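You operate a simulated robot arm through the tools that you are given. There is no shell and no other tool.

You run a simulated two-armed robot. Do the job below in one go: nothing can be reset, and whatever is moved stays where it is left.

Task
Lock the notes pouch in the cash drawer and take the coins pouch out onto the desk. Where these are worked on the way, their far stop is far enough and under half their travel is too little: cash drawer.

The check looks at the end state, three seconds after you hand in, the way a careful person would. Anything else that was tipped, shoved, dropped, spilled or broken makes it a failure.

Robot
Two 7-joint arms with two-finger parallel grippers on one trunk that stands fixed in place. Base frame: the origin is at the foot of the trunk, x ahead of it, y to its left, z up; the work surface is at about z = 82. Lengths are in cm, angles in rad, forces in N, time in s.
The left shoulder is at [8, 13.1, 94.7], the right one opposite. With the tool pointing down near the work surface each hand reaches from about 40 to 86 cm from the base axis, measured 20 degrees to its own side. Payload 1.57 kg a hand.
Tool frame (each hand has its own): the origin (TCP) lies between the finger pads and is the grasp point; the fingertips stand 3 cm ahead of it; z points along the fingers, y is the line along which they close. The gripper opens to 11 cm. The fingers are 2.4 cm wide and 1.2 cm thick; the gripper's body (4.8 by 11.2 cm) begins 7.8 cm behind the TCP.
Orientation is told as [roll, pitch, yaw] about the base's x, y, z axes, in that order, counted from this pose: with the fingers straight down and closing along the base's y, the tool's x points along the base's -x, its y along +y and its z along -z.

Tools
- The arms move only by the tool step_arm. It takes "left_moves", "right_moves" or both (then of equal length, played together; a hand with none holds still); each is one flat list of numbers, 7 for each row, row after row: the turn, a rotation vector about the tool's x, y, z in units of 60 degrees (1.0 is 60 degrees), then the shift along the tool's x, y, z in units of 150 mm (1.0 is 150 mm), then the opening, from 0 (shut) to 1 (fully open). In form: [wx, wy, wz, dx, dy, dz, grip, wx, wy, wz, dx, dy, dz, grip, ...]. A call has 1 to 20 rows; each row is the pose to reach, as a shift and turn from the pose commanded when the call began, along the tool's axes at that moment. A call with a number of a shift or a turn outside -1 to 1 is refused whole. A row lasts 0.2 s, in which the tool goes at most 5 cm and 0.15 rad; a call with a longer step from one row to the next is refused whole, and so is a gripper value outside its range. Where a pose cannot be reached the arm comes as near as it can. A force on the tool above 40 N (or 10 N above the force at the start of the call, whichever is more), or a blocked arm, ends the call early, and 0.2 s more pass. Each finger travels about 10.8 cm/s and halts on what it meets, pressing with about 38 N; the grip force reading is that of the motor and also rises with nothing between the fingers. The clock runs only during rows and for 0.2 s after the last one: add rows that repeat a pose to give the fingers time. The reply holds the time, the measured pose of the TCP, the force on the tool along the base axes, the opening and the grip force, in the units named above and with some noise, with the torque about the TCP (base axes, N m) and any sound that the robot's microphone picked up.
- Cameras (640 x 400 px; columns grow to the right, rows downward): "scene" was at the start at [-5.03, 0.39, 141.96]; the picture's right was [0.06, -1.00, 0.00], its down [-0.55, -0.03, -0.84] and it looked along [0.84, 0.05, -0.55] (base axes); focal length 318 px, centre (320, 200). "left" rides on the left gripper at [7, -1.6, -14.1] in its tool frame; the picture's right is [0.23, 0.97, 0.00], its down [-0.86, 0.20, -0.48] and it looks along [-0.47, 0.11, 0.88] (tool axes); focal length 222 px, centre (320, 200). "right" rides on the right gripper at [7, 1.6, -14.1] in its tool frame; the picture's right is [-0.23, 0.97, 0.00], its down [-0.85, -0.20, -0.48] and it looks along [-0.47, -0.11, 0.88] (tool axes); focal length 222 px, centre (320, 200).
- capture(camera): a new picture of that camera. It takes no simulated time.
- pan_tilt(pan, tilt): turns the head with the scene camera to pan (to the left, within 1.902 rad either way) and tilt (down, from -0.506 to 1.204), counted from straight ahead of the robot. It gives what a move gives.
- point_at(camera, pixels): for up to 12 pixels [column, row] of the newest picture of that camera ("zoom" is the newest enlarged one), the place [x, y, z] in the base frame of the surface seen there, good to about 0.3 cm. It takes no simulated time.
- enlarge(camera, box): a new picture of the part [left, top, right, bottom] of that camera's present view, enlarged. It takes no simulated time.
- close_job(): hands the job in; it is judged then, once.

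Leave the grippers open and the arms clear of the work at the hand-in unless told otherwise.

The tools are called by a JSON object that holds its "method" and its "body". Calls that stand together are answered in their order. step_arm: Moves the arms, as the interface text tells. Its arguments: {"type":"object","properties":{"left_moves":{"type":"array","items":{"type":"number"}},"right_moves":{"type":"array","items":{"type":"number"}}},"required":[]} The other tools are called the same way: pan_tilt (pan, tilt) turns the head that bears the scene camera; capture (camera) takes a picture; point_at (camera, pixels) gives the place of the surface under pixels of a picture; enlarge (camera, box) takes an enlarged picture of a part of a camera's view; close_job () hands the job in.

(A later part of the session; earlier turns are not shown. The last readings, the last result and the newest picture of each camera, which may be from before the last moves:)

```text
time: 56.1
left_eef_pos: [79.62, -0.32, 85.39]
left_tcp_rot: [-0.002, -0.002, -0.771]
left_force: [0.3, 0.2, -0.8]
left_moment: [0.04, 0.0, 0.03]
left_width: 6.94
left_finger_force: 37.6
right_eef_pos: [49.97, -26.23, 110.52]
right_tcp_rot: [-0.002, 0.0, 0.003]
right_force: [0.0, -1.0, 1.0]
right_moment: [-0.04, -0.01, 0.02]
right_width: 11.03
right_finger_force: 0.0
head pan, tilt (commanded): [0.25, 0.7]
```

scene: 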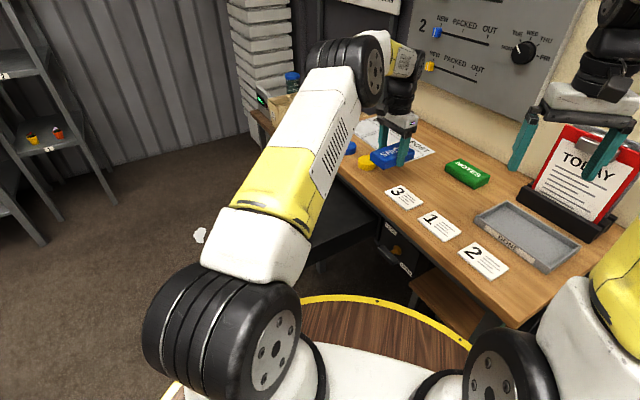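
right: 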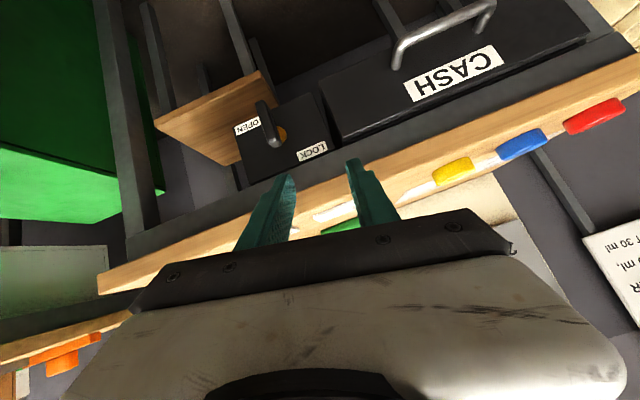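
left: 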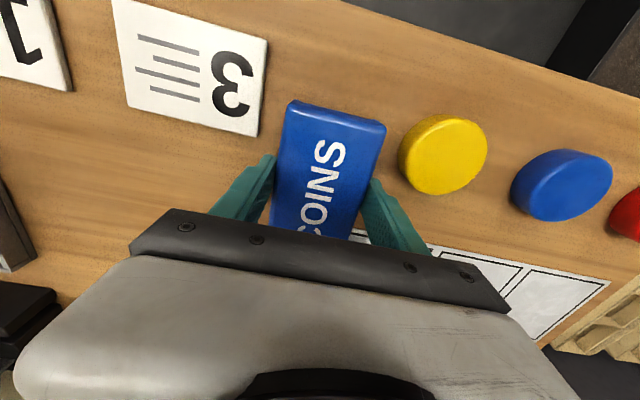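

Force has dropped from −2.5 to −0.8 N, so it's just touching. Lower 0.15 cm more and open the fingers to about 8.5 cm.

{"method": "step_arm", "body": {"left_moves": [0, 0, 0, 0, 0, 0.01, 0.3, 0, 0, 0, 0, 0, 0.01, 0.5, 0, 0, 0, 0, 0, 0.01, 0.65, 0, 0, 0, 0, 0, 0.01, 0.77, 0, 0, 0, 0, 0, 0.01, 0.77]}}

{"method": "capture", "body": {"camera": "left"}}

```text
time: 57.3
left_eef_pos: [79.79, -0.17, 85.18]
left_tcp_rot: [-0.001, -0.002, -0.771]
left_force: [-0.6, -0.2, 0.0]
left_moment: [-0.02, 0.0, 0.01]
left_width: 8.48
left_finger_force: 0.0
right_eef_pos: [49.98, -26.24, 110.58]
right_tcp_rot: [-0.004, 0.0, 0.001]
right_force: [0.2, -0.4, -0.3]
right_moment: [-0.01, 0.02, 0.0]
right_width: 11.04
right_finger_force: 0.0
head pan, tilt (commanded): [0.25, 0.7]
```

```text
taken
```

left: 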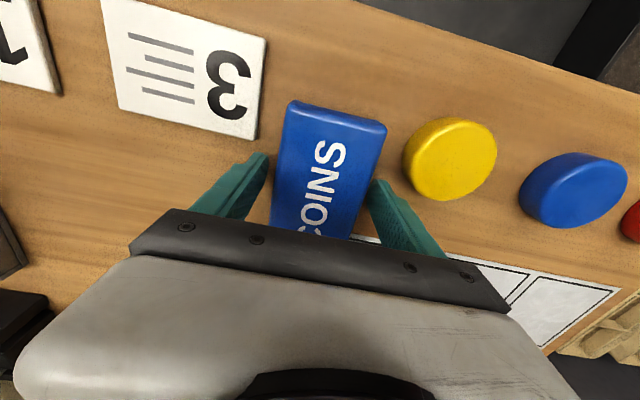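

Coins are released on the desk. I raise the left hand straight up 12 cm.

{"method": "step_arm", "body": {"left_moves": [0, 0, 0, 0, 0, -0.1, 0.77, 0, 0, 0, 0, 0, -0.25, 0.77, 0, 0, 0, 0, 0, -0.45, 0.77, 0, 0, 0, 0, 0, -0.65, 0.77, 0, 0, 0, 0, 0, -0.8, 0.77]}}

{"method": "step_arm", "body": {"left_moves": [0, 0, -0.123, 0.149, 0.041, -0.033, 0.77, 0, 0, -0.245, 0.297, 0.083, -0.067, 0.77, 0, 0, -0.368, 0.446, 0.124, -0.1, 0.77, 0, 0, -0.491, 0.595, 0.165, -0.133, 0.77, 0, 0, -0.613, 0.743, 0.207, -0.167, 0.77, 0, 0, -0.736, 0.892, 0.248, -0.2, 0.77]}}

{"method": "capture", "body": {"camera": "scene"}}

```text
time: 58.5
left_eef_pos: [79.72, -0.27, 97.25]
left_tcp_rot: [-0.003, -0.002, -0.77]
left_force: [0.0, -0.4, 0.6]
left_moment: [-0.02, 0.04, -0.02]
left_width: 8.49
left_finger_force: 0.1
right_eef_pos: [50.04, -26.13, 110.65]
right_tcp_rot: [-0.003, -0.001, 0.002]
right_force: [-0.2, -0.1, -0.8]
right_moment: [0.0, 0.03, 0.02]
right_width: 10.99
right_finger_force: 0.1
head pan, tilt (commanded): [0.25, 0.7]
```

```text
time: 59.9
left_eef_pos: [72.66, 12.04, 100.25]
left_tcp_rot: [-0.002, 0.0, 0.001]
left_force: [-0.2, -0.9, -0.3]
left_moment: [0.0, 0.01, -0.01]
left_width: 8.46
left_finger_force: 0.1
right_eef_pos: [49.88, -26.2, 110.62]
right_tcp_rot: [-0.003, 0.0, 0.0]
right_force: [-1.2, -0.6, -0.1]
right_moment: [-0.02, 0.02, -0.05]
right_width: 10.99
right_finger_force: 0.2
head pan, tilt (commanded): [0.25, 0.7]
```

```text
taken
```

scene: 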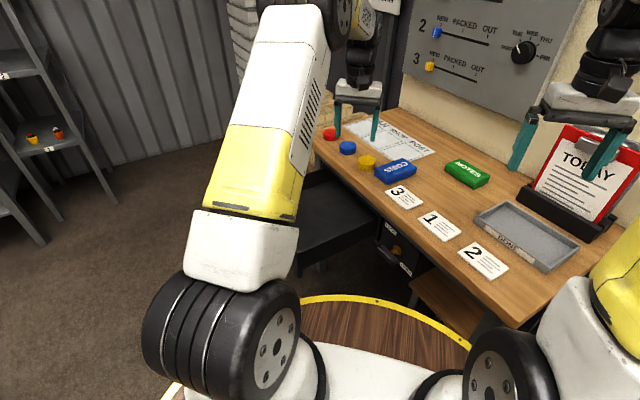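

Coins now rests on the desk at (396,170). Next is the notes pouch with the right hand. I'll check where the clipboard stand and wall board are so the right gripper keeps clear.

{"method": "point_at", "body": {"camera": "scene", "pixels": [[575, 135], [550, 190], [525, 195], [600, 222], [530, 185], [523, 55], [466, 170], [452, 165], [466, 186], [485, 180], [470, 245], [396, 168]]}}

{"method": "step_arm", "body": {"left_moves": [0, 0, 0, 0.167, 0.155, 0, 0.77, 0, 0, 0, 0.333, 0.311, 0, 0.77, 0, 0, 0, 0.5, 0.466, 0, 0.77, 0, 0, 0, 0.667, 0.622, 0, 0.77, 0, 0, 0, 0.833, 0.777, 0, 0.77, 0, 0, 0, 1.0, 0.933, 0, 0.77]}}

```text
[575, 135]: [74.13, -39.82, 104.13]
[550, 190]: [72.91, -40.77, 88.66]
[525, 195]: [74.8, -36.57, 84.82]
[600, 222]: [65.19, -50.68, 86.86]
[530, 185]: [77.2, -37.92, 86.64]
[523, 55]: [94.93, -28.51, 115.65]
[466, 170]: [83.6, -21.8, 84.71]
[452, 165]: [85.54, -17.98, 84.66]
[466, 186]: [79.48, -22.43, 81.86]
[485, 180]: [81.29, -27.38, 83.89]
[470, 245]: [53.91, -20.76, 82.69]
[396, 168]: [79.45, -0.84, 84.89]
```

```text
time: 61.3
left_eef_pos: [57.86, 25.76, 100.02]
left_tcp_rot: [-0.001, -0.002, -0.002]
left_force: [1.2, 0.2, 0.2]
left_moment: [0.01, 0.05, -0.02]
left_width: 8.46
left_finger_force: 0.2
right_eef_pos: [49.94, -26.26, 110.56]
right_tcp_rot: [-0.003, 0.0, 0.001]
right_force: [0.7, -0.4, 0.7]
right_moment: [0.05, 0.03, -0.01]
right_width: 10.99
right_finger_force: 0.0
head pan, tilt (commanded): [0.25, 0.7]
```

The clipboard stand begins at t≈27 (its top to z≈110), well right of the pouch at t≈43. I turn the right hand to yaw +45.5° and bring it forward at z≈107.

{"method": "step_arm", "body": {"right_moves": [0, 0, -0.126, -0.167, 0.022, 0.033, 0.9, 0, 0, -0.253, -0.333, 0.043, 0.067, 0.85, 0, 0, -0.379, -0.5, 0.065, 0.1, 0.85, 0, 0, -0.505, -0.667, 0.087, 0.133, 0.85, 0, 0, -0.632, -0.833, 0.108, 0.167, 0.85, 0, 0, -0.758, -1.0, 0.13, 0.2, 0.85, 0, 0, -0.758, -1.0, 0.13, 0.2, 0.85]}}

{"method": "capture", "body": {"camera": "scene"}}

```text
time: 62.9
left_eef_pos: [57.91, 25.78, 100.2]
left_tcp_rot: [-0.001, -0.003, -0.003]
left_force: [0.1, 0.0, -0.6]
left_moment: [0.01, -0.04, -0.01]
left_width: 8.48
left_finger_force: 0.0
right_eef_pos: [65.07, -24.14, 107.86]
right_tcp_rot: [-0.003, 0.002, 0.797]
right_force: [0.1, -0.2, 0.6]
right_moment: [0.0, -0.01, -0.01]
right_width: 9.37
right_finger_force: 0.0
head pan, tilt (commanded): [0.25, 0.7]
```

```text
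taken
```

scene: 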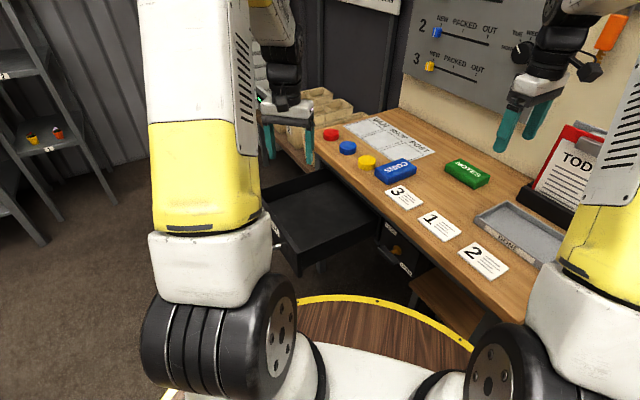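

Good. Now forward over the pouch to about (83.9,−22.8,97) with an 18° tilt of the fingers away from me for reach.

{"method": "step_arm", "body": {"right_moves": [0, -0.05, 0, -0.159, -0.138, 0.118, 0.85, 0, -0.1, 0, -0.318, -0.277, 0.236, 0.85, 0, -0.15, 0, -0.478, -0.415, 0.354, 0.85, 0, -0.2, 0, -0.637, -0.553, 0.471, 0.85, 0, -0.25, 0, -0.796, -0.692, 0.589, 0.85, 0, -0.3, 0, -0.955, -0.83, 0.707, 0.85, 0, -0.3, 0, -0.955, -0.83, 0.707, 0.85]}}

{"method": "capture", "body": {"camera": "right"}}

{"method": "capture", "body": {"camera": "scene"}}

```text
time: 64.5
left_eef_pos: [57.96, 25.78, 100.17]
left_tcp_rot: [-0.001, 0.001, -0.001]
left_force: [-0.3, -0.4, -0.1]
left_moment: [0.03, 0.0, 0.02]
left_width: 8.47
left_finger_force: 0.1
right_eef_pos: [83.65, -22.7, 97.0]
right_tcp_rot: [-0.003, -0.312, 0.796]
right_force: [-0.5, -0.5, -1.3]
right_moment: [0.0, -0.01, 0.03]
right_width: 9.37
right_finger_force: 0.0
head pan, tilt (commanded): [0.25, 0.7]
```

```text
taken
```

right: 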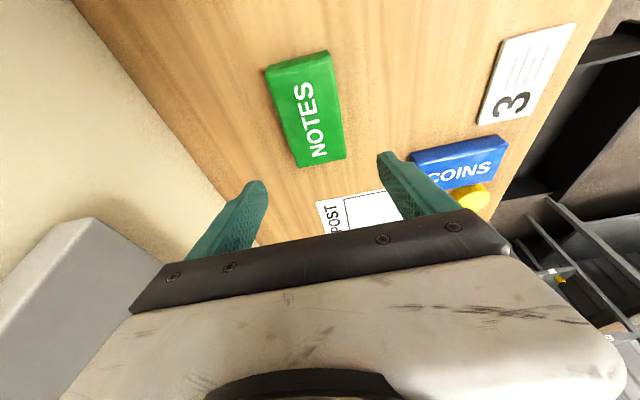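

```text
taken
```

scene: 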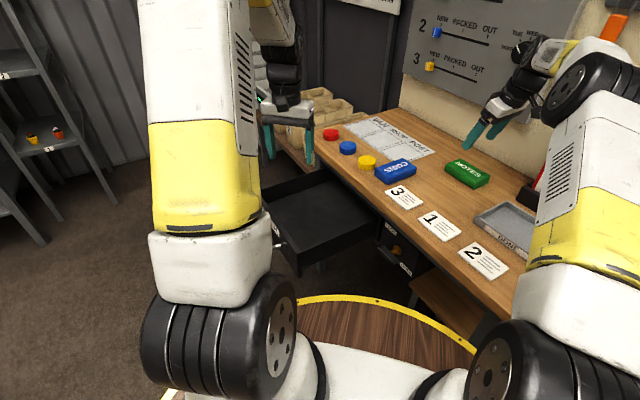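

The hand reached over the pouch. In the right camera NOTES spans (267,68) to (345,160). Measure its corners.

{"method": "point_at", "body": {"camera": "right", "pixels": [[270, 74], [326, 57], [341, 152], [300, 162], [306, 110], [265, 66], [330, 52], [120, 230], [100, 290]]}}

```text
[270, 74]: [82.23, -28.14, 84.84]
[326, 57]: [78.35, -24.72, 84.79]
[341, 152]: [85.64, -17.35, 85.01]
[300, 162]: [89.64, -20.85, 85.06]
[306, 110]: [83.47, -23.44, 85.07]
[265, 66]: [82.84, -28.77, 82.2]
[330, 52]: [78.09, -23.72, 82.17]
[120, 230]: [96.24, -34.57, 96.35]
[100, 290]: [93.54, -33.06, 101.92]
```

Pouch centre (84.0,−22.8), already under the hand. Descend vertically 11.6 cm to z≈85.4 in steps.

{"method": "step_arm", "body": {"right_moves": [0, 0, 0, 0.06, -0.003, 0.18, 0.85, 0, 0, 0, 0.12, -0.007, 0.36, 0.85, 0, 0, 0, 0.175, -0.01, 0.53, 0.85, 0, 0, 0, 0.215, -0.013, 0.655, 0.85, 0, 0, 0, 0.232, -0.013, 0.71, 0.85, 0, 0, 0, 0.232, -0.013, 0.71, 0.85]}}

{"method": "capture", "body": {"camera": "right"}}

{"method": "enlarge", "body": {"camera": "scene", "box": [410, 100, 540, 210]}}

```text
time: 65.9
left_eef_pos: [57.95, 25.87, 100.12]
left_tcp_rot: [-0.003, 0.0, -0.003]
left_force: [0.5, 0.3, -0.1]
left_moment: [0.02, -0.02, 0.0]
left_width: 8.47
left_finger_force: 0.1
right_eef_pos: [83.8, -22.97, 85.76]
right_tcp_rot: [-0.003, -0.313, 0.797]
right_force: [0.4, -0.3, -0.1]
right_moment: [-0.01, 0.01, -0.04]
right_width: 9.36
right_finger_force: 0.0
head pan, tilt (commanded): [0.25, 0.7]
```

```text
taken
```

right: 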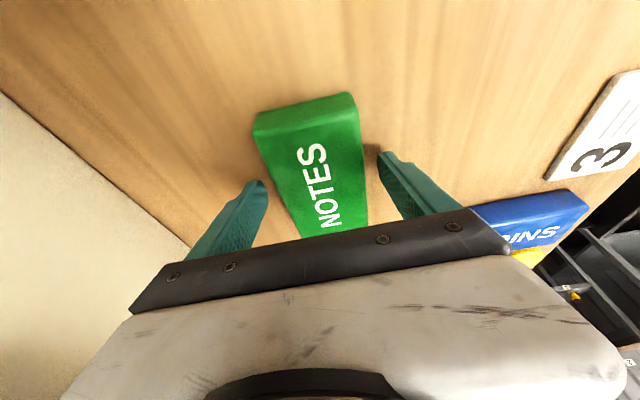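

```text
3.64 times, centred on (475, 155) of scene
```

zoom: 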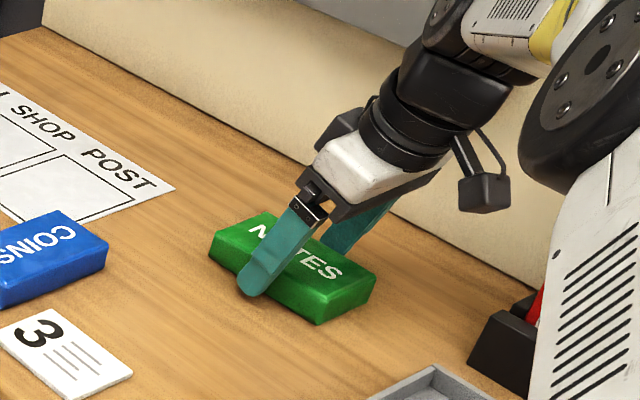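

The fingers straddle the pouch just above the desk. Close the right gripper on it.

{"method": "step_arm", "body": {"right_moves": [0, 0, 0, 0, 0, 0.01, 0.7, 0, 0, 0, 0, 0, 0.01, 0.5, 0, 0, 0, 0, 0, 0.01, 0.35, 0, 0, 0, 0, 0, 0.01, 0.3, 0, 0, 0, 0, 0, 0.01, 0.3]}}

{"method": "capture", "body": {"camera": "right"}}

```text
time: 67.1
left_eef_pos: [57.91, 25.88, 100.04]
left_tcp_rot: [-0.003, -0.001, -0.002]
left_force: [-0.7, 0.0, -0.4]
left_moment: [0.0, 0.01, 0.02]
left_width: 8.47
left_finger_force: 0.0
right_eef_pos: [84.13, -23.0, 85.73]
right_tcp_rot: [-0.003, -0.311, 0.796]
right_force: [1.6, 0.4, 0.5]
right_moment: [0.02, 0.04, -0.01]
right_width: 6.95
right_finger_force: 38.0
head pan, tilt (commanded): [0.25, 0.7]
```

```text
taken
```

right: 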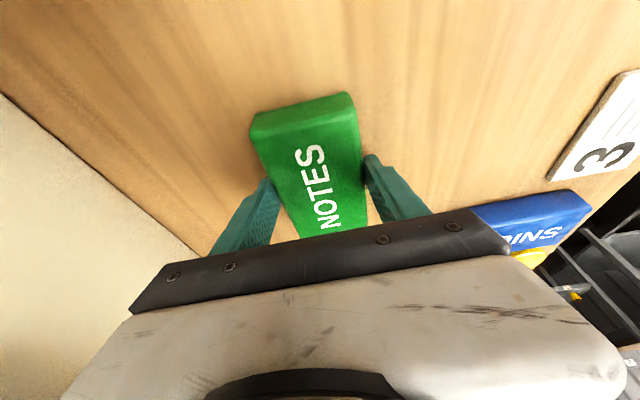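

NOTES is gripped (6.95 cm, 38 N). Lift it vertically 12 cm, and at the same time take the left hand away from over the drawer toward (45,40,100).

{"method": "step_arm", "body": {"left_moves": [0, 0, 0, 0.1, 0.107, 0, 0.77, 0, 0, 0, 0.21, 0.226, 0, 0.77, 0, 0, 0, 0.32, 0.344, 0, 0.77, 0, 0, 0, 0.43, 0.463, 0, 0.77, 0, 0, 0, 0.54, 0.581, 0, 0.77, 0, 0, 0, 0.65, 0.7, 0, 0.77, 0, 0, 0, 0.76, 0.818, 0, 0.77, 0, 0, 0, 0.867, 0.933, 0, 0.77], "right_moves": [0, 0, 0, -0.01, 0, -0.03, 0.3, 0, 0, 0, -0.03, 0, -0.09, 0.3, 0, 0, 0, -0.065, 0, -0.2, 0.3, 0, 0, 0, -0.1, 0, -0.31, 0.3, 0, 0, 0, -0.14, 0, -0.43, 0.3, 0, 0, 0, -0.18, 0, -0.55, 0.3, 0, 0, 0, -0.215, 0, -0.66, 0.3, 0, 0, 0, -0.247, 0, -0.761, 0.3]}}

{"method": "capture", "body": {"camera": "right"}}

{"method": "capture", "body": {"camera": "scene"}}

```text
time: 68.9
left_eef_pos: [44.8, 39.94, 100.23]
left_tcp_rot: [-0.003, -0.003, 0.0]
left_force: [0.4, -0.8, 0.2]
left_moment: [-0.01, -0.02, 0.0]
left_width: 8.46
left_finger_force: 0.1
right_eef_pos: [84.18, -23.0, 97.53]
right_tcp_rot: [-0.001, -0.312, 0.795]
right_force: [-0.3, 0.0, -2.3]
right_moment: [0.0, 0.02, 0.02]
right_width: 6.93
right_finger_force: 38.1
head pan, tilt (commanded): [0.25, 0.7]
```

```text
taken
```

right: 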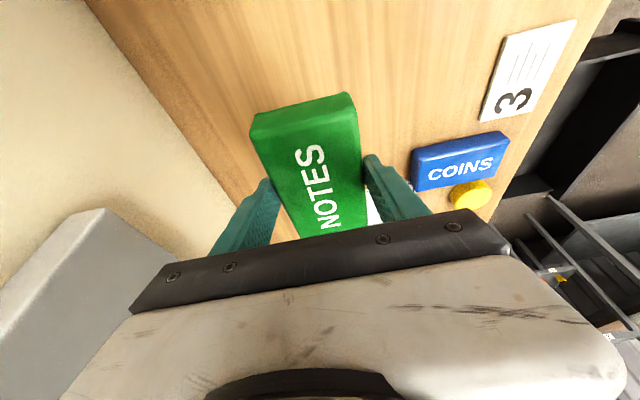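

```text
taken
```

scene: 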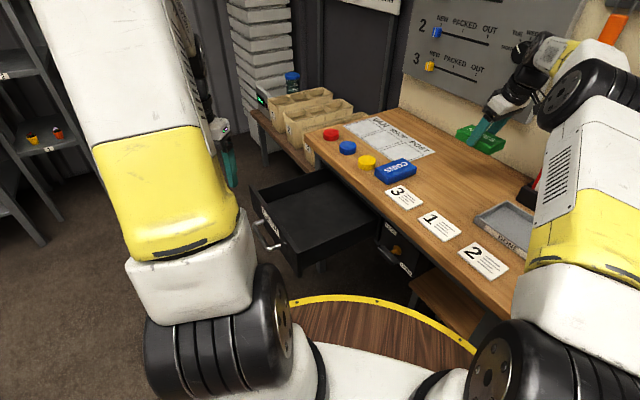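

Notes is lifted cleanly. Now carry it at z≈97 toward the drawer in three hops; first hop now.

{"method": "step_arm", "body": {"right_moves": [0, 0, 0, -0.04, 0.11, 0.013, 0.3, 0, 0, 0, -0.11, 0.29, 0.036, 0.3, 0, 0, 0, -0.18, 0.47, 0.058, 0.3, 0, 0, 0, -0.25, 0.65, 0.081, 0.3, 0, 0, 0, -0.32, 0.83, 0.103, 0.3, 0, 0, 0, -0.368, 0.967, 0.119, 0.3]}}

{"method": "capture", "body": {"camera": "scene"}}

```text
time: 70.3
left_eef_pos: [44.85, 39.79, 100.06]
left_tcp_rot: [0.0, 0.002, -0.002]
left_force: [-0.2, -0.8, -0.4]
left_moment: [0.0, -0.04, 0.01]
left_width: 8.44
left_finger_force: 0.0
right_eef_pos: [77.85, -8.65, 97.74]
right_tcp_rot: [-0.003, -0.313, 0.795]
right_force: [-1.1, -0.1, -1.1]
right_moment: [0.0, -0.03, 0.0]
right_width: 6.95
right_finger_force: 38.1
head pan, tilt (commanded): [0.25, 0.7]
```

```text
taken
```

scene: 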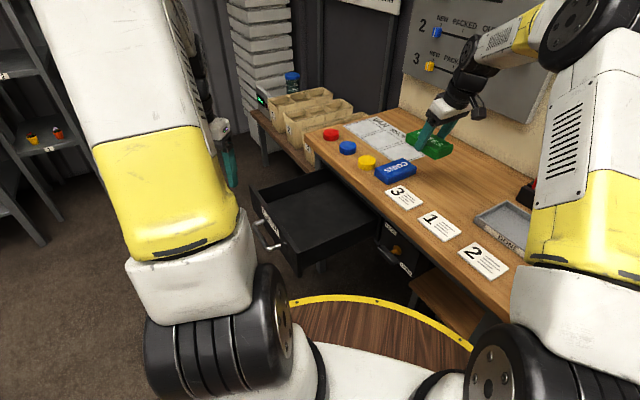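

The right elbow stays on its own side. Second hop.

{"method": "step_arm", "body": {"right_moves": [0, 0, 0, -0.04, 0.11, 0.013, 0.3, 0, 0, 0, -0.11, 0.29, 0.036, 0.3, 0, 0, 0, -0.18, 0.47, 0.058, 0.3, 0, 0, 0, -0.25, 0.65, 0.081, 0.3, 0, 0, 0, -0.32, 0.83, 0.103, 0.3, 0, 0, 0, -0.368, 0.967, 0.119, 0.3]}}

{"method": "capture", "body": {"camera": "scene"}}

```text
time: 71.7
left_eef_pos: [44.85, 39.91, 100.12]
left_tcp_rot: [-0.003, 0.001, -0.003]
left_force: [0.6, 0.9, 0.1]
left_moment: [0.03, 0.04, 0.01]
left_width: 8.47
left_finger_force: 0.1
right_eef_pos: [71.44, 5.66, 97.57]
right_tcp_rot: [-0.003, -0.313, 0.796]
right_force: [0.2, 0.1, -1.7]
right_moment: [-0.02, -0.02, -0.01]
right_width: 6.95
right_finger_force: 38.0
head pan, tilt (commanded): [0.25, 0.7]
```

```text
taken
```

scene: 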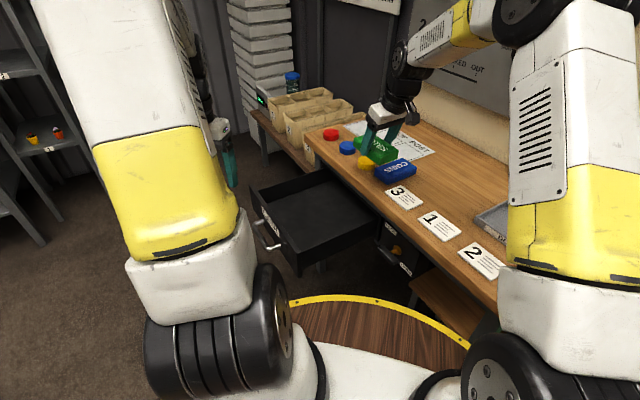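

Third hop, bringing it over the open drawer.

{"method": "step_arm", "body": {"right_moves": [0, 0, 0, -0.04, 0.11, 0.013, 0.3, 0, 0, 0, -0.11, 0.29, 0.036, 0.3, 0, 0, 0, -0.18, 0.47, 0.058, 0.3, 0, 0, 0, -0.25, 0.65, 0.081, 0.3, 0, 0, 0, -0.32, 0.83, 0.103, 0.3, 0, 0, 0, -0.368, 0.967, 0.119, 0.3, 0, 0, 0, -0.368, 0.967, 0.119, 0.3]}}

{"method": "capture", "body": {"camera": "scene"}}

{"method": "capture", "body": {"camera": "right"}}

```text
time: 73.3
left_eef_pos: [44.78, 39.82, 100.18]
left_tcp_rot: [-0.002, 0.0, -0.003]
left_force: [0.5, 1.2, 0.6]
left_moment: [0.03, -0.01, 0.0]
left_width: 8.46
left_finger_force: 0.0
right_eef_pos: [65.26, 19.93, 97.52]
right_tcp_rot: [-0.004, -0.312, 0.795]
right_force: [-0.6, -0.1, -2.0]
right_moment: [0.02, 0.0, 0.0]
right_width: 6.93
right_finger_force: 38.1
head pan, tilt (commanded): [0.25, 0.7]
```

```text
taken
```

scene: 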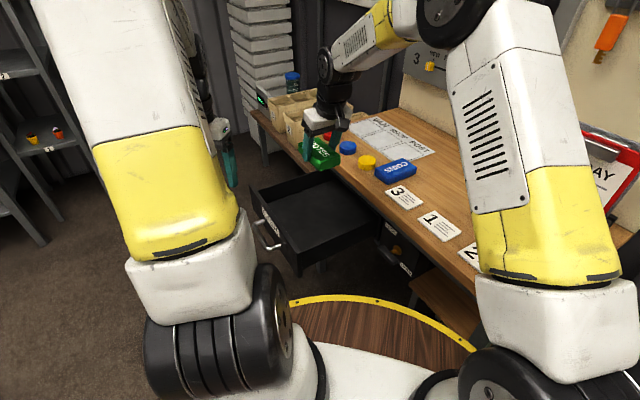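

```text
taken
```

right: 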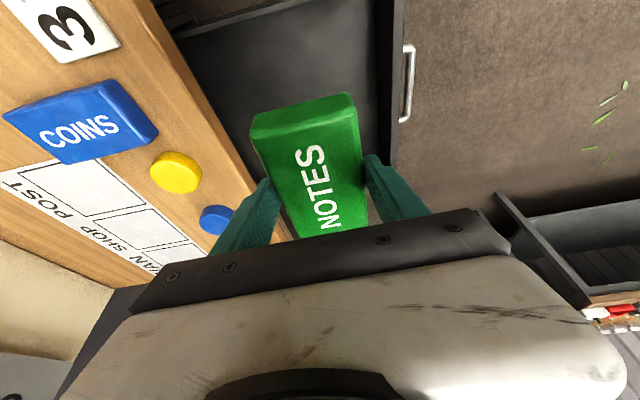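

The pouch is above the drawer at (65.3,19.9), centred between desk edge and drawer front. Lower it vertically 15 cm.

{"method": "step_arm", "body": {"right_moves": [0, 0, 0, 0.052, 0, 0.159, 0.3, 0, 0, 0, 0.103, 0, 0.317, 0.3, 0, 0, 0, 0.155, 0, 0.476, 0.3, 0, 0, 0, 0.206, 0, 0.634, 0.3, 0, 0, 0, 0.258, 0, 0.793, 0.3, 0, 0, 0, 0.309, 0, 0.951, 0.3, 0, 0, 0, 0.309, 0, 0.951, 0.3]}}

{"method": "capture", "body": {"camera": "scene"}}

{"method": "capture", "body": {"camera": "right"}}

```text
time: 74.9
left_eef_pos: [44.79, 39.75, 100.17]
left_tcp_rot: [0.0, -0.001, -0.002]
left_force: [0.7, 0.1, 0.8]
left_moment: [-0.01, 0.04, -0.02]
left_width: 8.45
left_finger_force: 0.0
right_eef_pos: [65.02, 20.11, 82.58]
right_tcp_rot: [-0.005, -0.313, 0.795]
right_force: [0.4, 0.1, -1.8]
right_moment: [0.01, 0.02, 0.0]
right_width: 6.97
right_finger_force: 37.3
head pan, tilt (commanded): [0.25, 0.7]
```

```text
taken
```

scene: 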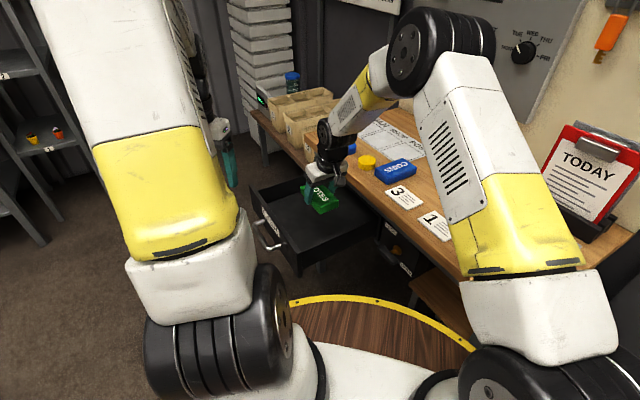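

```text
taken
```

right: 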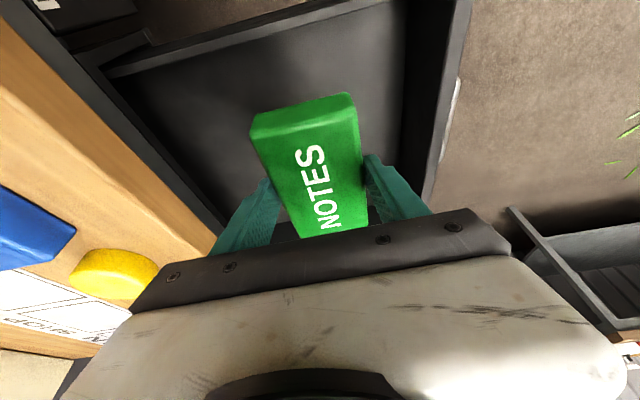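

Room all around inside the drawer. Lower another 13.3 cm.

{"method": "step_arm", "body": {"right_moves": [0, 0, 0, 0.052, 0, 0.159, 0.3, 0, 0, 0, 0.103, 0, 0.317, 0.3, 0, 0, 0, 0.155, 0, 0.476, 0.3, 0, 0, 0, 0.206, 0, 0.634, 0.3, 0, 0, 0, 0.245, 0, 0.755, 0.3, 0, 0, 0, 0.274, 0, 0.843, 0.3, 0, 0, 0, 0.274, 0, 0.843, 0.3]}}

{"method": "capture", "body": {"camera": "scene"}}

{"method": "capture", "body": {"camera": "right"}}

```text
time: 76.5
left_eef_pos: [44.77, 39.71, 100.13]
left_tcp_rot: [-0.003, -0.002, -0.002]
left_force: [-0.5, 0.5, 0.4]
left_moment: [-0.01, -0.02, 0.04]
left_width: 8.49
left_finger_force: 0.0
right_eef_pos: [65.2, 19.89, 69.21]
right_tcp_rot: [-0.003, -0.312, 0.796]
right_force: [0.3, 0.6, -2.1]
right_moment: [-0.01, 0.05, -0.01]
right_width: 6.95
right_finger_force: 38.0
head pan, tilt (commanded): [0.25, 0.7]
```

```text
taken
```

scene: 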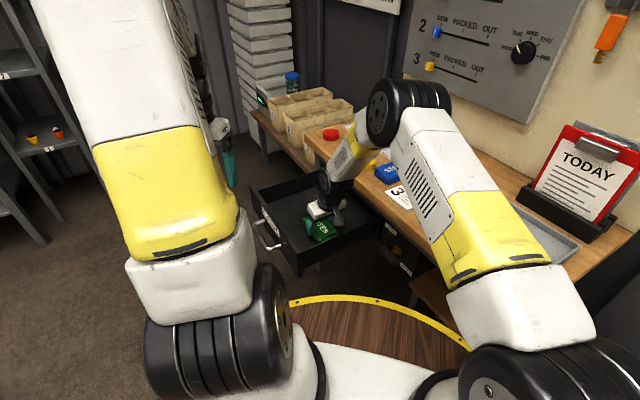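

```text
taken
```

right: 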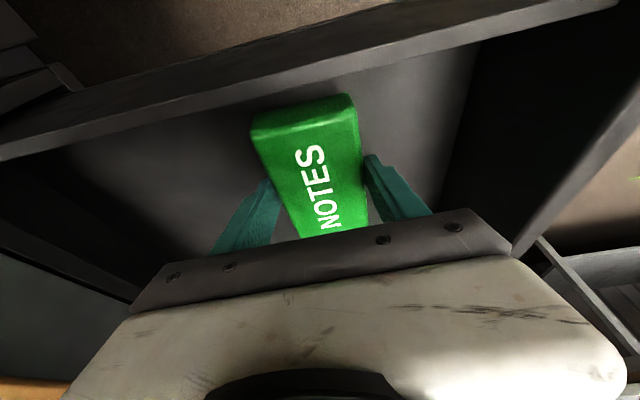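

The pouch is inside the drawer, about 1.5 cm above the floor. Lower another 1.45 cm gently.

{"method": "step_arm", "body": {"right_moves": [0, 0, 0, 0.012, 0, 0.038, 0.3, 0, 0, 0, 0.024, 0, 0.073, 0.3, 0, 0, 0, 0.03, 0, 0.092, 0.3, 0, 0, 0, 0.03, 0, 0.092, 0.3]}}

```text
time: 77.5
left_eef_pos: [44.74, 39.72, 100.24]
left_tcp_rot: [-0.002, -0.003, -0.003]
left_force: [-0.1, 0.7, 0.4]
left_moment: [-0.01, -0.05, 0.02]
left_width: 8.47
left_finger_force: 0.1
right_eef_pos: [65.15, 19.89, 67.74]
right_tcp_rot: [-0.002, -0.312, 0.795]
right_force: [-0.4, 0.0, -2.2]
right_moment: [-0.04, -0.01, 0.03]
right_width: 6.92
right_finger_force: 38.0
head pan, tilt (commanded): [0.25, 0.7]
```

Still −2.2 N, so not touching yet. Lower 0.3 cm more.

{"method": "step_arm", "body": {"right_moves": [0, 0, 0, 0.003, 0, 0.01, 0.3, 0, 0, 0, 0.006, 0, 0.019, 0.3, 0, 0, 0, 0.006, 0, 0.019, 0.3]}}

```text
time: 78.3
left_eef_pos: [44.87, 39.79, 100.13]
left_tcp_rot: [-0.001, -0.001, -0.001]
left_force: [-1.7, 0.2, 0.0]
left_moment: [0.01, 0.05, -0.01]
left_width: 8.45
left_finger_force: 0.1
right_eef_pos: [65.21, 19.87, 67.57]
right_tcp_rot: [-0.003, -0.315, 0.796]
right_force: [-2.0, -2.3, 7.6]
right_moment: [-0.07, 0.49, 0.06]
right_width: 6.92
right_finger_force: 38.6
head pan, tilt (commanded): [0.25, 0.7]
```

Contact (+7.6 N): the pouch is on the drawer floor. Open the right fingers.

{"method": "step_arm", "body": {"right_moves": [0, 0, 0, 0, 0, -0.01, 0.5, 0, 0, 0, 0, 0, -0.01, 0.7, 0, 0, 0, 0, 0, -0.01, 0.85, 0, 0, 0, 0, 0, -0.01, 0.85]}}

{"method": "capture", "body": {"camera": "right"}}

```text
time: 79.3
left_eef_pos: [44.82, 39.95, 100.26]
left_tcp_rot: [-0.001, -0.002, -0.003]
left_force: [-0.2, 0.2, 0.7]
left_moment: [-0.01, -0.01, -0.01]
left_width: 8.46
left_finger_force: 0.0
right_eef_pos: [65.18, 19.93, 67.71]
right_tcp_rot: [-0.004, -0.313, 0.796]
right_force: [0.4, 0.0, 0.1]
right_moment: [-0.02, 0.0, -0.03]
right_width: 9.34
right_finger_force: 0.0
head pan, tilt (commanded): [0.25, 0.7]
```

```text
taken
```

right: 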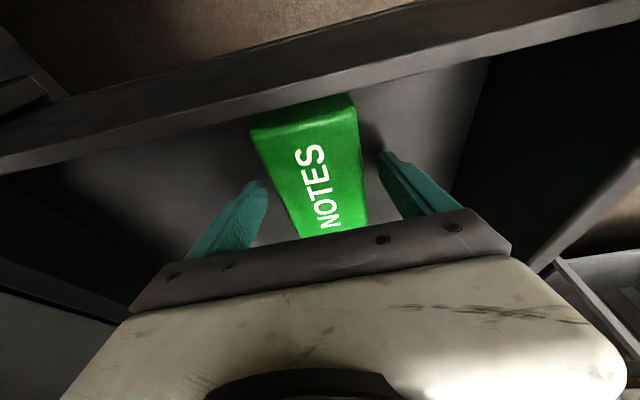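

Released; NOTES lies in the drawer. Raise the right hand vertically in two calls and then carry it back to its own side.

{"method": "step_arm", "body": {"right_moves": [0, 0, 0, -0.03, 0, -0.09, 0.85, 0, 0, 0, -0.08, 0, -0.24, 0.85, 0, 0, 0, -0.14, 0, -0.42, 0.85, 0, 0, 0, -0.2, 0, -0.61, 0.85, 0, 0, 0, -0.26, 0, -0.79, 0.85, 0, 0, 0, -0.309, 0, -0.951, 0.85]}}

{"method": "step_arm", "body": {"right_moves": [0, 0, 0, -0.06, 0, -0.18, 0.85, 0, 0, 0, -0.12, 0, -0.37, 0.85, 0, 0, 0, -0.18, 0, -0.56, 0.85, 0, 0, 0, -0.24, 0, -0.75, 0.85, 0, 0, 0, -0.3, 0, -0.93, 0.85]}}

{"method": "capture", "body": {"camera": "scene"}}

```text
time: 80.7
left_eef_pos: [44.8, 39.82, 100.13]
left_tcp_rot: [-0.004, -0.001, 0.0]
left_force: [0.2, -0.8, -0.4]
left_moment: [-0.01, 0.02, -0.01]
left_width: 8.48
left_finger_force: 0.0
right_eef_pos: [65.07, 19.86, 82.8]
right_tcp_rot: [-0.004, -0.313, 0.796]
right_force: [-0.5, 0.9, -0.1]
right_moment: [0.01, 0.03, -0.01]
right_width: 9.35
right_finger_force: 0.1
head pan, tilt (commanded): [0.25, 0.7]
```

```text
time: 81.9
left_eef_pos: [44.75, 39.75, 100.14]
left_tcp_rot: [-0.004, 0.001, -0.002]
left_force: [0.7, -0.5, 0.1]
left_moment: [0.01, -0.03, 0.03]
left_width: 8.47
left_finger_force: 0.0
right_eef_pos: [65.15, 20.03, 97.3]
right_tcp_rot: [-0.004, -0.315, 0.796]
right_force: [0.8, -0.5, -0.4]
right_moment: [0.01, 0.01, 0.01]
right_width: 9.34
right_finger_force: 0.1
head pan, tilt (commanded): [0.25, 0.7]
```

```text
taken
```

scene: 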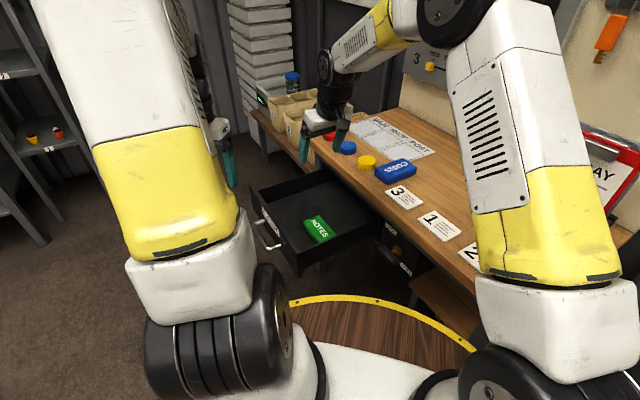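

NOTES is in the drawer at (318,228), COINS on the desk. Bring the right arm back to its own side, first untilting.

{"method": "step_arm", "body": {"right_moves": [0, 0.05, 0, 0.131, -0.089, -0.101, 0.85, 0, 0.1, 0, 0.262, -0.178, -0.202, 0.85, 0, 0.15, 0, 0.393, -0.267, -0.303, 0.85, 0, 0.2, 0, 0.523, -0.355, -0.404, 0.85, 0, 0.25, 0, 0.654, -0.444, -0.505, 0.85, 0, 0.3, 0, 0.785, -0.533, -0.606, 0.85]}}

{"method": "step_arm", "body": {"right_moves": [0, 0, 0.127, 0.158, -0.077, -0.067, 0.85, 0, 0, 0.253, 0.316, -0.154, -0.133, 0.85, 0, 0, 0.38, 0.474, -0.232, -0.2, 0.85, 0, 0, 0.507, 0.631, -0.309, -0.267, 0.9, 0, 0, 0.633, 0.789, -0.386, -0.333, 1, 0, 0, 0.76, 0.947, -0.463, -0.4, 1]}}

{"method": "capture", "body": {"camera": "scene"}}

```text
time: 83.3
left_eef_pos: [44.72, 39.79, 99.97]
left_tcp_rot: [0.0, -0.001, -0.001]
left_force: [0.1, -1.0, -0.8]
left_moment: [0.0, -0.01, -0.01]
left_width: 8.49
left_finger_force: 0.1
right_eef_pos: [60.94, 4.22, 102.22]
right_tcp_rot: [-0.003, 0.003, 0.794]
right_force: [1.1, -0.4, 0.6]
right_moment: [-0.01, 0.02, -0.03]
right_width: 9.34
right_finger_force: 0.1
head pan, tilt (commanded): [0.25, 0.7]
```

```text
time: 84.7
left_eef_pos: [44.85, 39.94, 100.17]
left_tcp_rot: [0.0, 0.0, 0.001]
left_force: [-0.1, -0.2, -0.4]
left_moment: [-0.05, 0.01, 0.0]
left_width: 8.46
left_finger_force: 0.1
right_eef_pos: [56.14, -10.78, 108.4]
right_tcp_rot: [-0.005, 0.001, -0.004]
right_force: [-0.1, -0.1, -0.1]
right_moment: [0.01, 0.0, -0.01]
right_width: 10.99
right_finger_force: 0.1
head pan, tilt (commanded): [0.25, 0.7]
```

```text
taken
```

scene: 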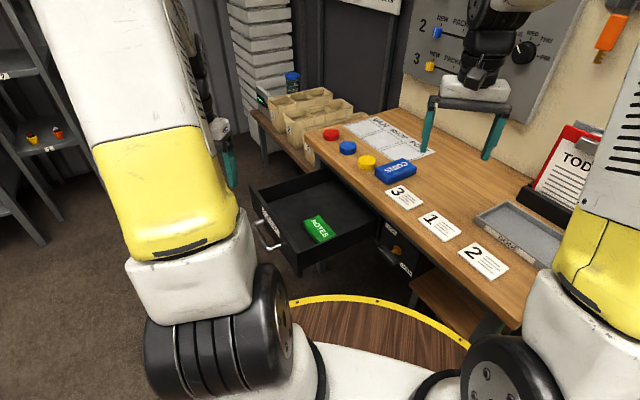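

The scene is as wanted: COINS on desk, NOTES in drawer. Now the left hand goes to push the drawer shut: yaw 45.5°, then tilt toward the drawer front, fingers closed.

{"method": "step_arm", "body": {"left_moves": [0, 0, -0.126, -0.092, 0.03, 0.089, 0.5, 0, 0, -0.253, -0.184, 0.06, 0.178, 0.3, 0, 0, -0.379, -0.277, 0.09, 0.267, 0.1, 0, 0, -0.505, -0.369, 0.12, 0.355, 0, 0, 0, -0.632, -0.461, 0.15, 0.444, 0, 0, 0, -0.758, -0.553, 0.18, 0.533, 0]}}

{"method": "step_arm", "body": {"left_moves": [0.113, 0, 0, 0, 0, 0.08, 0, 0.227, 0, 0, 0, 0, 0.16, 0, 0.34, 0, 0, 0, 0, 0.24, 0, 0.454, 0, 0, 0, 0, 0.32, 0, 0.567, 0, 0, 0, 0, 0.4, 0]}}

{"method": "step_arm", "body": {"left_moves": [0.12, 0, 0, 0, 0.091, 0.136, 0, 0.24, 0, 0, 0, 0.183, 0.272, 0, 0.36, 0, 0, 0, 0.274, 0.408, 0, 0.48, 0, 0, 0, 0.366, 0.544, 0, 0.6, 0, 0, 0, 0.457, 0.68, 0, 0.6, 0, 0, 0, 0.457, 0.68, 0]}}

{"method": "capture", "body": {"camera": "scene"}}

{"method": "capture", "body": {"camera": "left"}}

```text
time: 86.1
left_eef_pos: [52.99, 42.52, 91.98]
left_tcp_rot: [0.0, 0.0, 0.796]
left_force: [-0.3, -0.4, -0.2]
left_moment: [0.0, 0.01, -0.02]
left_width: 0.0
left_finger_force: 21.4
right_eef_pos: [56.21, -10.73, 108.51]
right_tcp_rot: [-0.004, -0.001, -0.002]
right_force: [-0.6, 0.4, 0.2]
right_moment: [-0.02, 0.01, 0.04]
right_width: 10.99
right_finger_force: 0.1
head pan, tilt (commanded): [0.25, 0.7]
```

```text
time: 87.3
left_eef_pos: [53.07, 42.51, 85.96]
left_tcp_rot: [-0.597, 0.0, 0.793]
left_force: [0.2, -0.8, 0.0]
left_moment: [0.03, 0.02, 0.01]
left_width: 0.0
left_finger_force: 21.6
right_eef_pos: [56.19, -10.82, 108.43]
right_tcp_rot: [-0.003, 0.0, -0.002]
right_force: [0.1, 0.4, -0.6]
right_moment: [0.02, 0.02, -0.01]
right_width: 10.99
right_finger_force: 0.0
head pan, tilt (commanded): [0.25, 0.7]
```

```text
time: 88.7
left_eef_pos: [53.16, 42.55, 73.82]
left_tcp_rot: [-1.226, 0.0, 0.791]
left_force: [-0.7, -0.1, -0.4]
left_moment: [0.0, 0.0, -0.01]
left_width: 0.03
left_finger_force: 21.1
right_eef_pos: [56.21, -10.72, 108.54]
right_tcp_rot: [-0.003, -0.002, -0.002]
right_force: [-0.8, 1.3, -0.4]
right_moment: [0.01, 0.01, 0.0]
right_width: 11.01
right_finger_force: 0.0
head pan, tilt (commanded): [0.25, 0.7]
```

```text
taken
```

scene: 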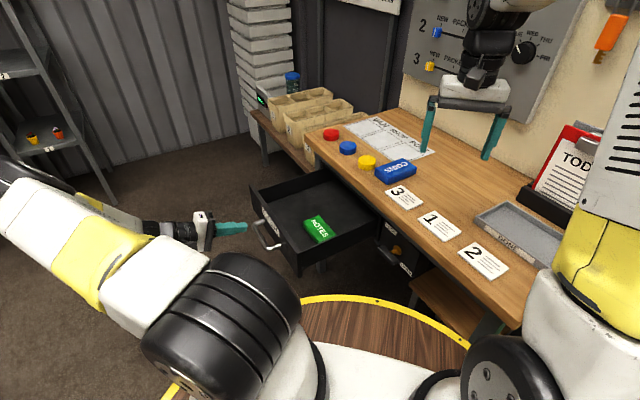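

```text
taken
```

left: 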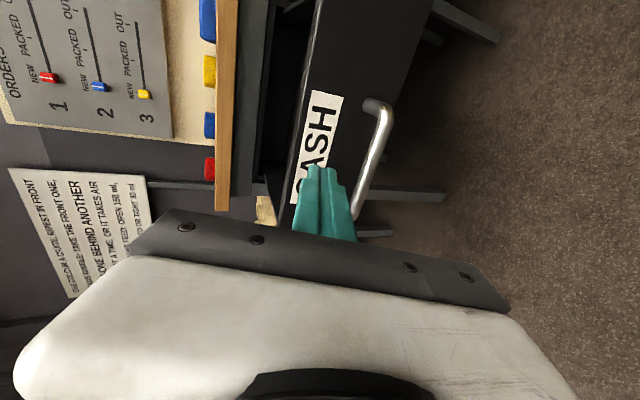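

The left fingers are closed and aimed at the drawer front. I measure the face and bar with the left camera before pushing.

{"method": "point_at", "body": {"camera": "left", "pixels": [[322, 120], [340, 150], [300, 130], [318, 60], [378, 130], [370, 160], [318, 172]]}}

```text
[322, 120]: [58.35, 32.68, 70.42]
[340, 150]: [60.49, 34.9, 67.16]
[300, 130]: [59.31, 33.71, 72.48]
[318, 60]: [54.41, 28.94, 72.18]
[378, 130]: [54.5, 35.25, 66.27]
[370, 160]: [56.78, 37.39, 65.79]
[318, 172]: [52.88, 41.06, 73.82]
```

Face at n≈−18.7, top z≈72.7. Approach to just short of the face at z≈70 (above the bar).

{"method": "step_arm", "body": {"left_moves": [0, 0, 0, 0, 0.007, 0.13, 0, 0, 0, 0, 0, 0.014, 0.26, 0, 0, 0, 0, 0, 0.021, 0.39, 0, 0, 0, 0, 0, 0.028, 0.507, 0, 0, 0, 0, 0, 0.028, 0.507, 0]}}

{"method": "enlarge", "body": {"camera": "scene", "box": [200, 150, 380, 280]}}

```text
time: 89.9
left_eef_pos: [58.08, 37.58, 70.87]
left_tcp_rot: [-1.224, 0.002, 0.792]
left_force: [-0.4, -0.8, 0.5]
left_moment: [-0.03, -0.01, -0.01]
left_width: 0.0
left_finger_force: 21.8
right_eef_pos: [56.17, -10.77, 108.47]
right_tcp_rot: [-0.003, 0.001, -0.002]
right_force: [0.0, 0.3, 0.6]
right_moment: [0.0, 0.01, -0.01]
right_width: 11.01
right_finger_force: 0.0
head pan, tilt (commanded): [0.25, 0.7]
```

```text
3.08 times, centred on (290, 215) of scene
```

zoom: 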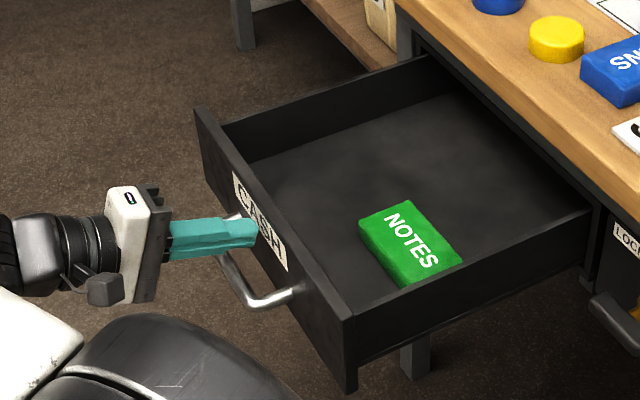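

Tips are just in front of the CASH label. Push 14 cm inward, smoothly.

{"method": "step_arm", "body": {"left_moves": [0, 0, 0, 0, -0.015, 0.04, 0, 0, 0, 0, 0, -0.035, 0.095, 0, 0, 0, 0, 0, -0.06, 0.165, 0, 0, 0, 0, 0, -0.089, 0.245, 0, 0, 0, 0, 0, -0.12, 0.33, 0, 0, 0, 0, 0, -0.151, 0.415, 0, 0, 0, 0, 0, -0.182, 0.5, 0, 0, 0, 0, 0, -0.213, 0.585, 0, 0, 0, 0, 0, -0.244, 0.67, 0, 0, 0, 0, 0, -0.273, 0.75, 0, 0, 0, 0, 0, -0.298, 0.82, 0, 0, 0, 0, 0, -0.319, 0.877, 0]}}

{"method": "enlarge", "body": {"camera": "scene", "box": [220, 150, 420, 290]}}

```text
time: 92.5
left_eef_pos: [68.11, 27.72, 70.97]
left_tcp_rot: [-1.225, 0.001, 0.793]
left_force: [0.2, 0.1, 0.0]
left_moment: [0.01, -0.01, 0.02]
left_width: 0.0
left_finger_force: 21.2
right_eef_pos: [56.17, -10.75, 108.48]
right_tcp_rot: [-0.004, -0.001, -0.003]
right_force: [-0.6, 0.8, 0.4]
right_moment: [0.02, -0.02, 0.01]
right_width: 11.01
right_finger_force: 0.0
head pan, tilt (commanded): [0.25, 0.7]
```

```text
2.86 times, centred on (320, 220) of scene
```

zoom: 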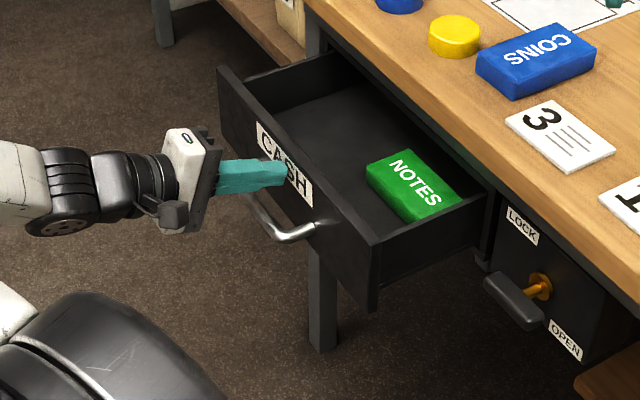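

The drawer is half closed and NOTES is riding along. Push another 14 cm.

{"method": "step_arm", "body": {"left_moves": [0, 0, 0, 0, -0.015, 0.04, 0, 0, 0, 0, 0, -0.035, 0.095, 0, 0, 0, 0, 0, -0.06, 0.165, 0, 0, 0, 0, 0, -0.089, 0.245, 0, 0, 0, 0, 0, -0.12, 0.33, 0, 0, 0, 0, 0, -0.151, 0.415, 0, 0, 0, 0, 0, -0.182, 0.5, 0, 0, 0, 0, 0, -0.213, 0.585, 0, 0, 0, 0, 0, -0.244, 0.67, 0, 0, 0, 0, 0, -0.273, 0.75, 0, 0, 0, 0, 0, -0.298, 0.82, 0, 0, 0, 0, 0, -0.319, 0.877, 0]}}

{"method": "enlarge", "body": {"camera": "scene", "box": [240, 150, 420, 290]}}

```text
time: 95.1
left_eef_pos: [78.08, 17.99, 71.0]
left_tcp_rot: [-1.226, -0.001, 0.792]
left_force: [0.4, -0.2, -0.3]
left_moment: [-0.02, -0.03, 0.0]
left_width: 0.0
left_finger_force: 21.3
right_eef_pos: [56.21, -10.73, 108.4]
right_tcp_rot: [-0.003, -0.001, -0.001]
right_force: [0.0, 0.4, 0.4]
right_moment: [0.01, -0.05, 0.01]
right_width: 11.01
right_finger_force: 0.1
head pan, tilt (commanded): [0.25, 0.7]
```

```text
2.86 times, centred on (330, 220) of scene
```

zoom: 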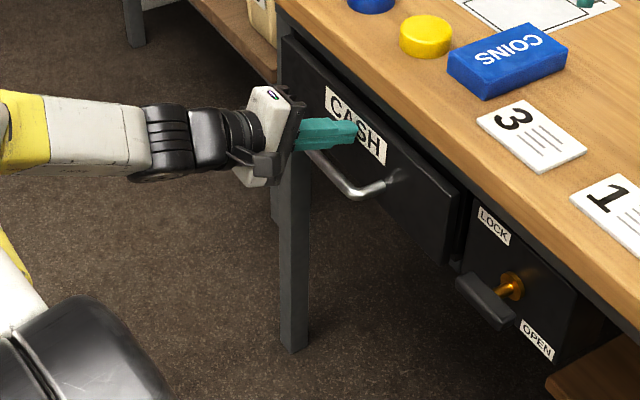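

Nearly shut, about 1 cm to go by my reckoning. Push 2.5 cm more in small steps until the force rises.

{"method": "step_arm", "body": {"left_moves": [0, 0, 0, 0, -0.011, 0.031, 0, 0, 0, 0, 0, -0.023, 0.063, 0, 0, 0, 0, 0, -0.034, 0.094, 0, 0, 0, 0, 0, -0.046, 0.125, 0, 0, 0, 0, 0, -0.057, 0.157, 0]}}

{"method": "enlarge", "body": {"camera": "scene", "box": [260, 170, 420, 290]}}

```text
time: 95.7
left_eef_pos: [78.44, 17.66, 70.96]
left_tcp_rot: [-1.224, 0.001, 0.792]
left_force: [-23.1, 9.4, 11.3]
left_moment: [-0.23, -0.29, -0.39]
left_width: 0.0
left_finger_force: 21.3
right_eef_pos: [56.15, -10.68, 108.47]
right_tcp_rot: [-0.003, -0.002, -0.001]
right_force: [-0.7, 0.7, -0.7]
right_moment: [0.01, 0.02, 0.01]
right_width: 11.0
right_finger_force: 0.0
head pan, tilt (commanded): [0.25, 0.7]
stopped in row 3 (left hand): the force on the tool passed its limit at 48 N (the readings are from after the stop); the commanded pose is now the measured one
```

```text
3.33 times, centred on (340, 230) of scene
```

zoom: 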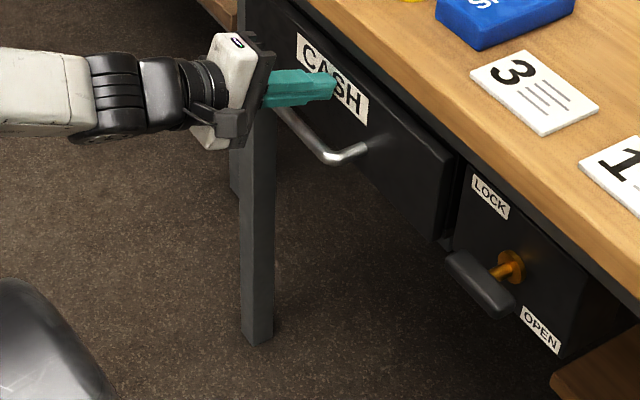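

It hit a firm stop at 48 N: the drawer is shut. Back the left hand off 10 cm and slide it right toward the lever.

{"method": "step_arm", "body": {"left_moves": [0, 0, 0, 0, 0.06, -0.165, 0, 0, 0, 0, 0, 0.12, -0.33, 0, 0, 0, 0, 0, 0.18, -0.495, 0, 0, 0, 0, 0, 0.239, -0.658, 0, 0, 0, 0, 0.21, 0.239, -0.658, 0, 0, 0, 0, 0.42, 0.239, -0.658, 0, 0, 0, 0, 0.635, 0.239, -0.658, 0, 0, 0, 0, 0.847, 0.239, -0.658, 0]}}

{"method": "enlarge", "body": {"camera": "scene", "box": [255, 160, 415, 290]}}

```text
time: 97.5
left_eef_pos: [62.27, 15.93, 70.76]
left_tcp_rot: [-1.222, 0.0, 0.793]
left_force: [-0.2, 0.4, 0.1]
left_moment: [0.0, -0.01, -0.01]
left_width: 0.0
left_finger_force: 21.3
right_eef_pos: [56.22, -10.81, 108.43]
right_tcp_rot: [-0.003, 0.0, -0.003]
right_force: [-0.1, -0.5, -0.9]
right_moment: [0.0, -0.01, 0.04]
right_width: 11.0
right_finger_force: 0.1
head pan, tilt (commanded): [0.25, 0.7]
```

```text
3.08 times, centred on (335, 225) of scene
```

zoom: 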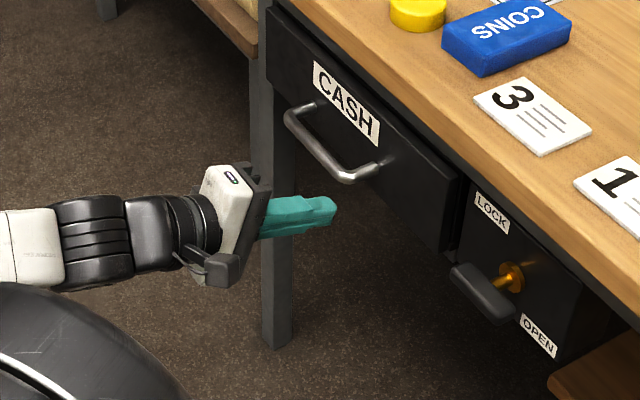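

The drawer looks shut. I'll verify by measuring the front face: top corners (452,188), (278,18) and the face near the label.

{"method": "point_at", "body": {"camera": "zoom", "pixels": [[450, 190], [278, 20], [440, 245], [345, 105], [400, 180], [490, 212], [538, 337], [460, 275], [510, 315]]}}

```text
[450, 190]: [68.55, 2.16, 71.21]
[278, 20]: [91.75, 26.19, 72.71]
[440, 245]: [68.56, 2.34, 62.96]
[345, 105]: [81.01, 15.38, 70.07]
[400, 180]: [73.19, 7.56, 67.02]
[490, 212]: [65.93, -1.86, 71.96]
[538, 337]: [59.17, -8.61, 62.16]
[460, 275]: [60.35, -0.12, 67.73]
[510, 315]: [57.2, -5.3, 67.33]
```

Face at n≈−47.2, same as at the start: shut. Now slide to above the lever's left end (t≈42.4, z≈72).

{"method": "step_arm", "body": {"left_moves": [0, 0, 0, 0.21, -0.024, -0.003, 0, 0, 0, 0, 0.42, -0.048, -0.007, 0, 0, 0, 0, 0.63, -0.071, -0.01, 0, 0, 0, 0, 0.84, -0.095, -0.013, 0, 0, 0, 0, 0.84, -0.095, -0.013, 0]}}

{"method": "enlarge", "body": {"camera": "left", "box": [220, 20, 420, 220]}}

```text
time: 98.7
left_eef_pos: [53.69, 6.63, 72.33]
left_tcp_rot: [-1.223, 0.003, 0.794]
left_force: [-0.2, -0.2, 0.7]
left_moment: [-0.03, 0.02, 0.01]
left_width: 0.03
left_finger_force: 21.4
right_eef_pos: [56.22, -10.65, 108.43]
right_tcp_rot: [-0.003, 0.001, -0.002]
right_force: [-0.4, 0.9, 0.8]
right_moment: [0.01, 0.02, 0.02]
right_width: 11.0
right_finger_force: 0.1
head pan, tilt (commanded): [0.25, 0.7]
```

```text
2.00 times, centred on (320, 120) of left
```

zoom: 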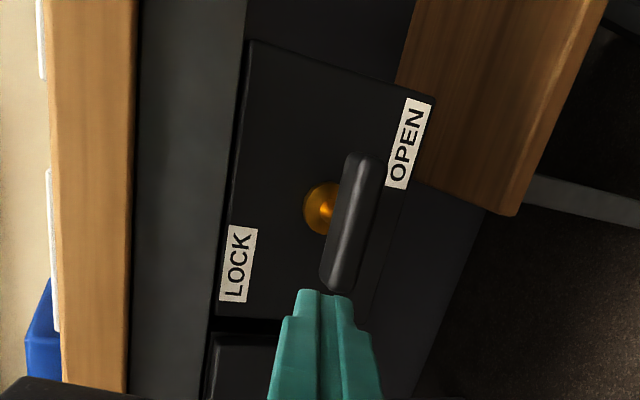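

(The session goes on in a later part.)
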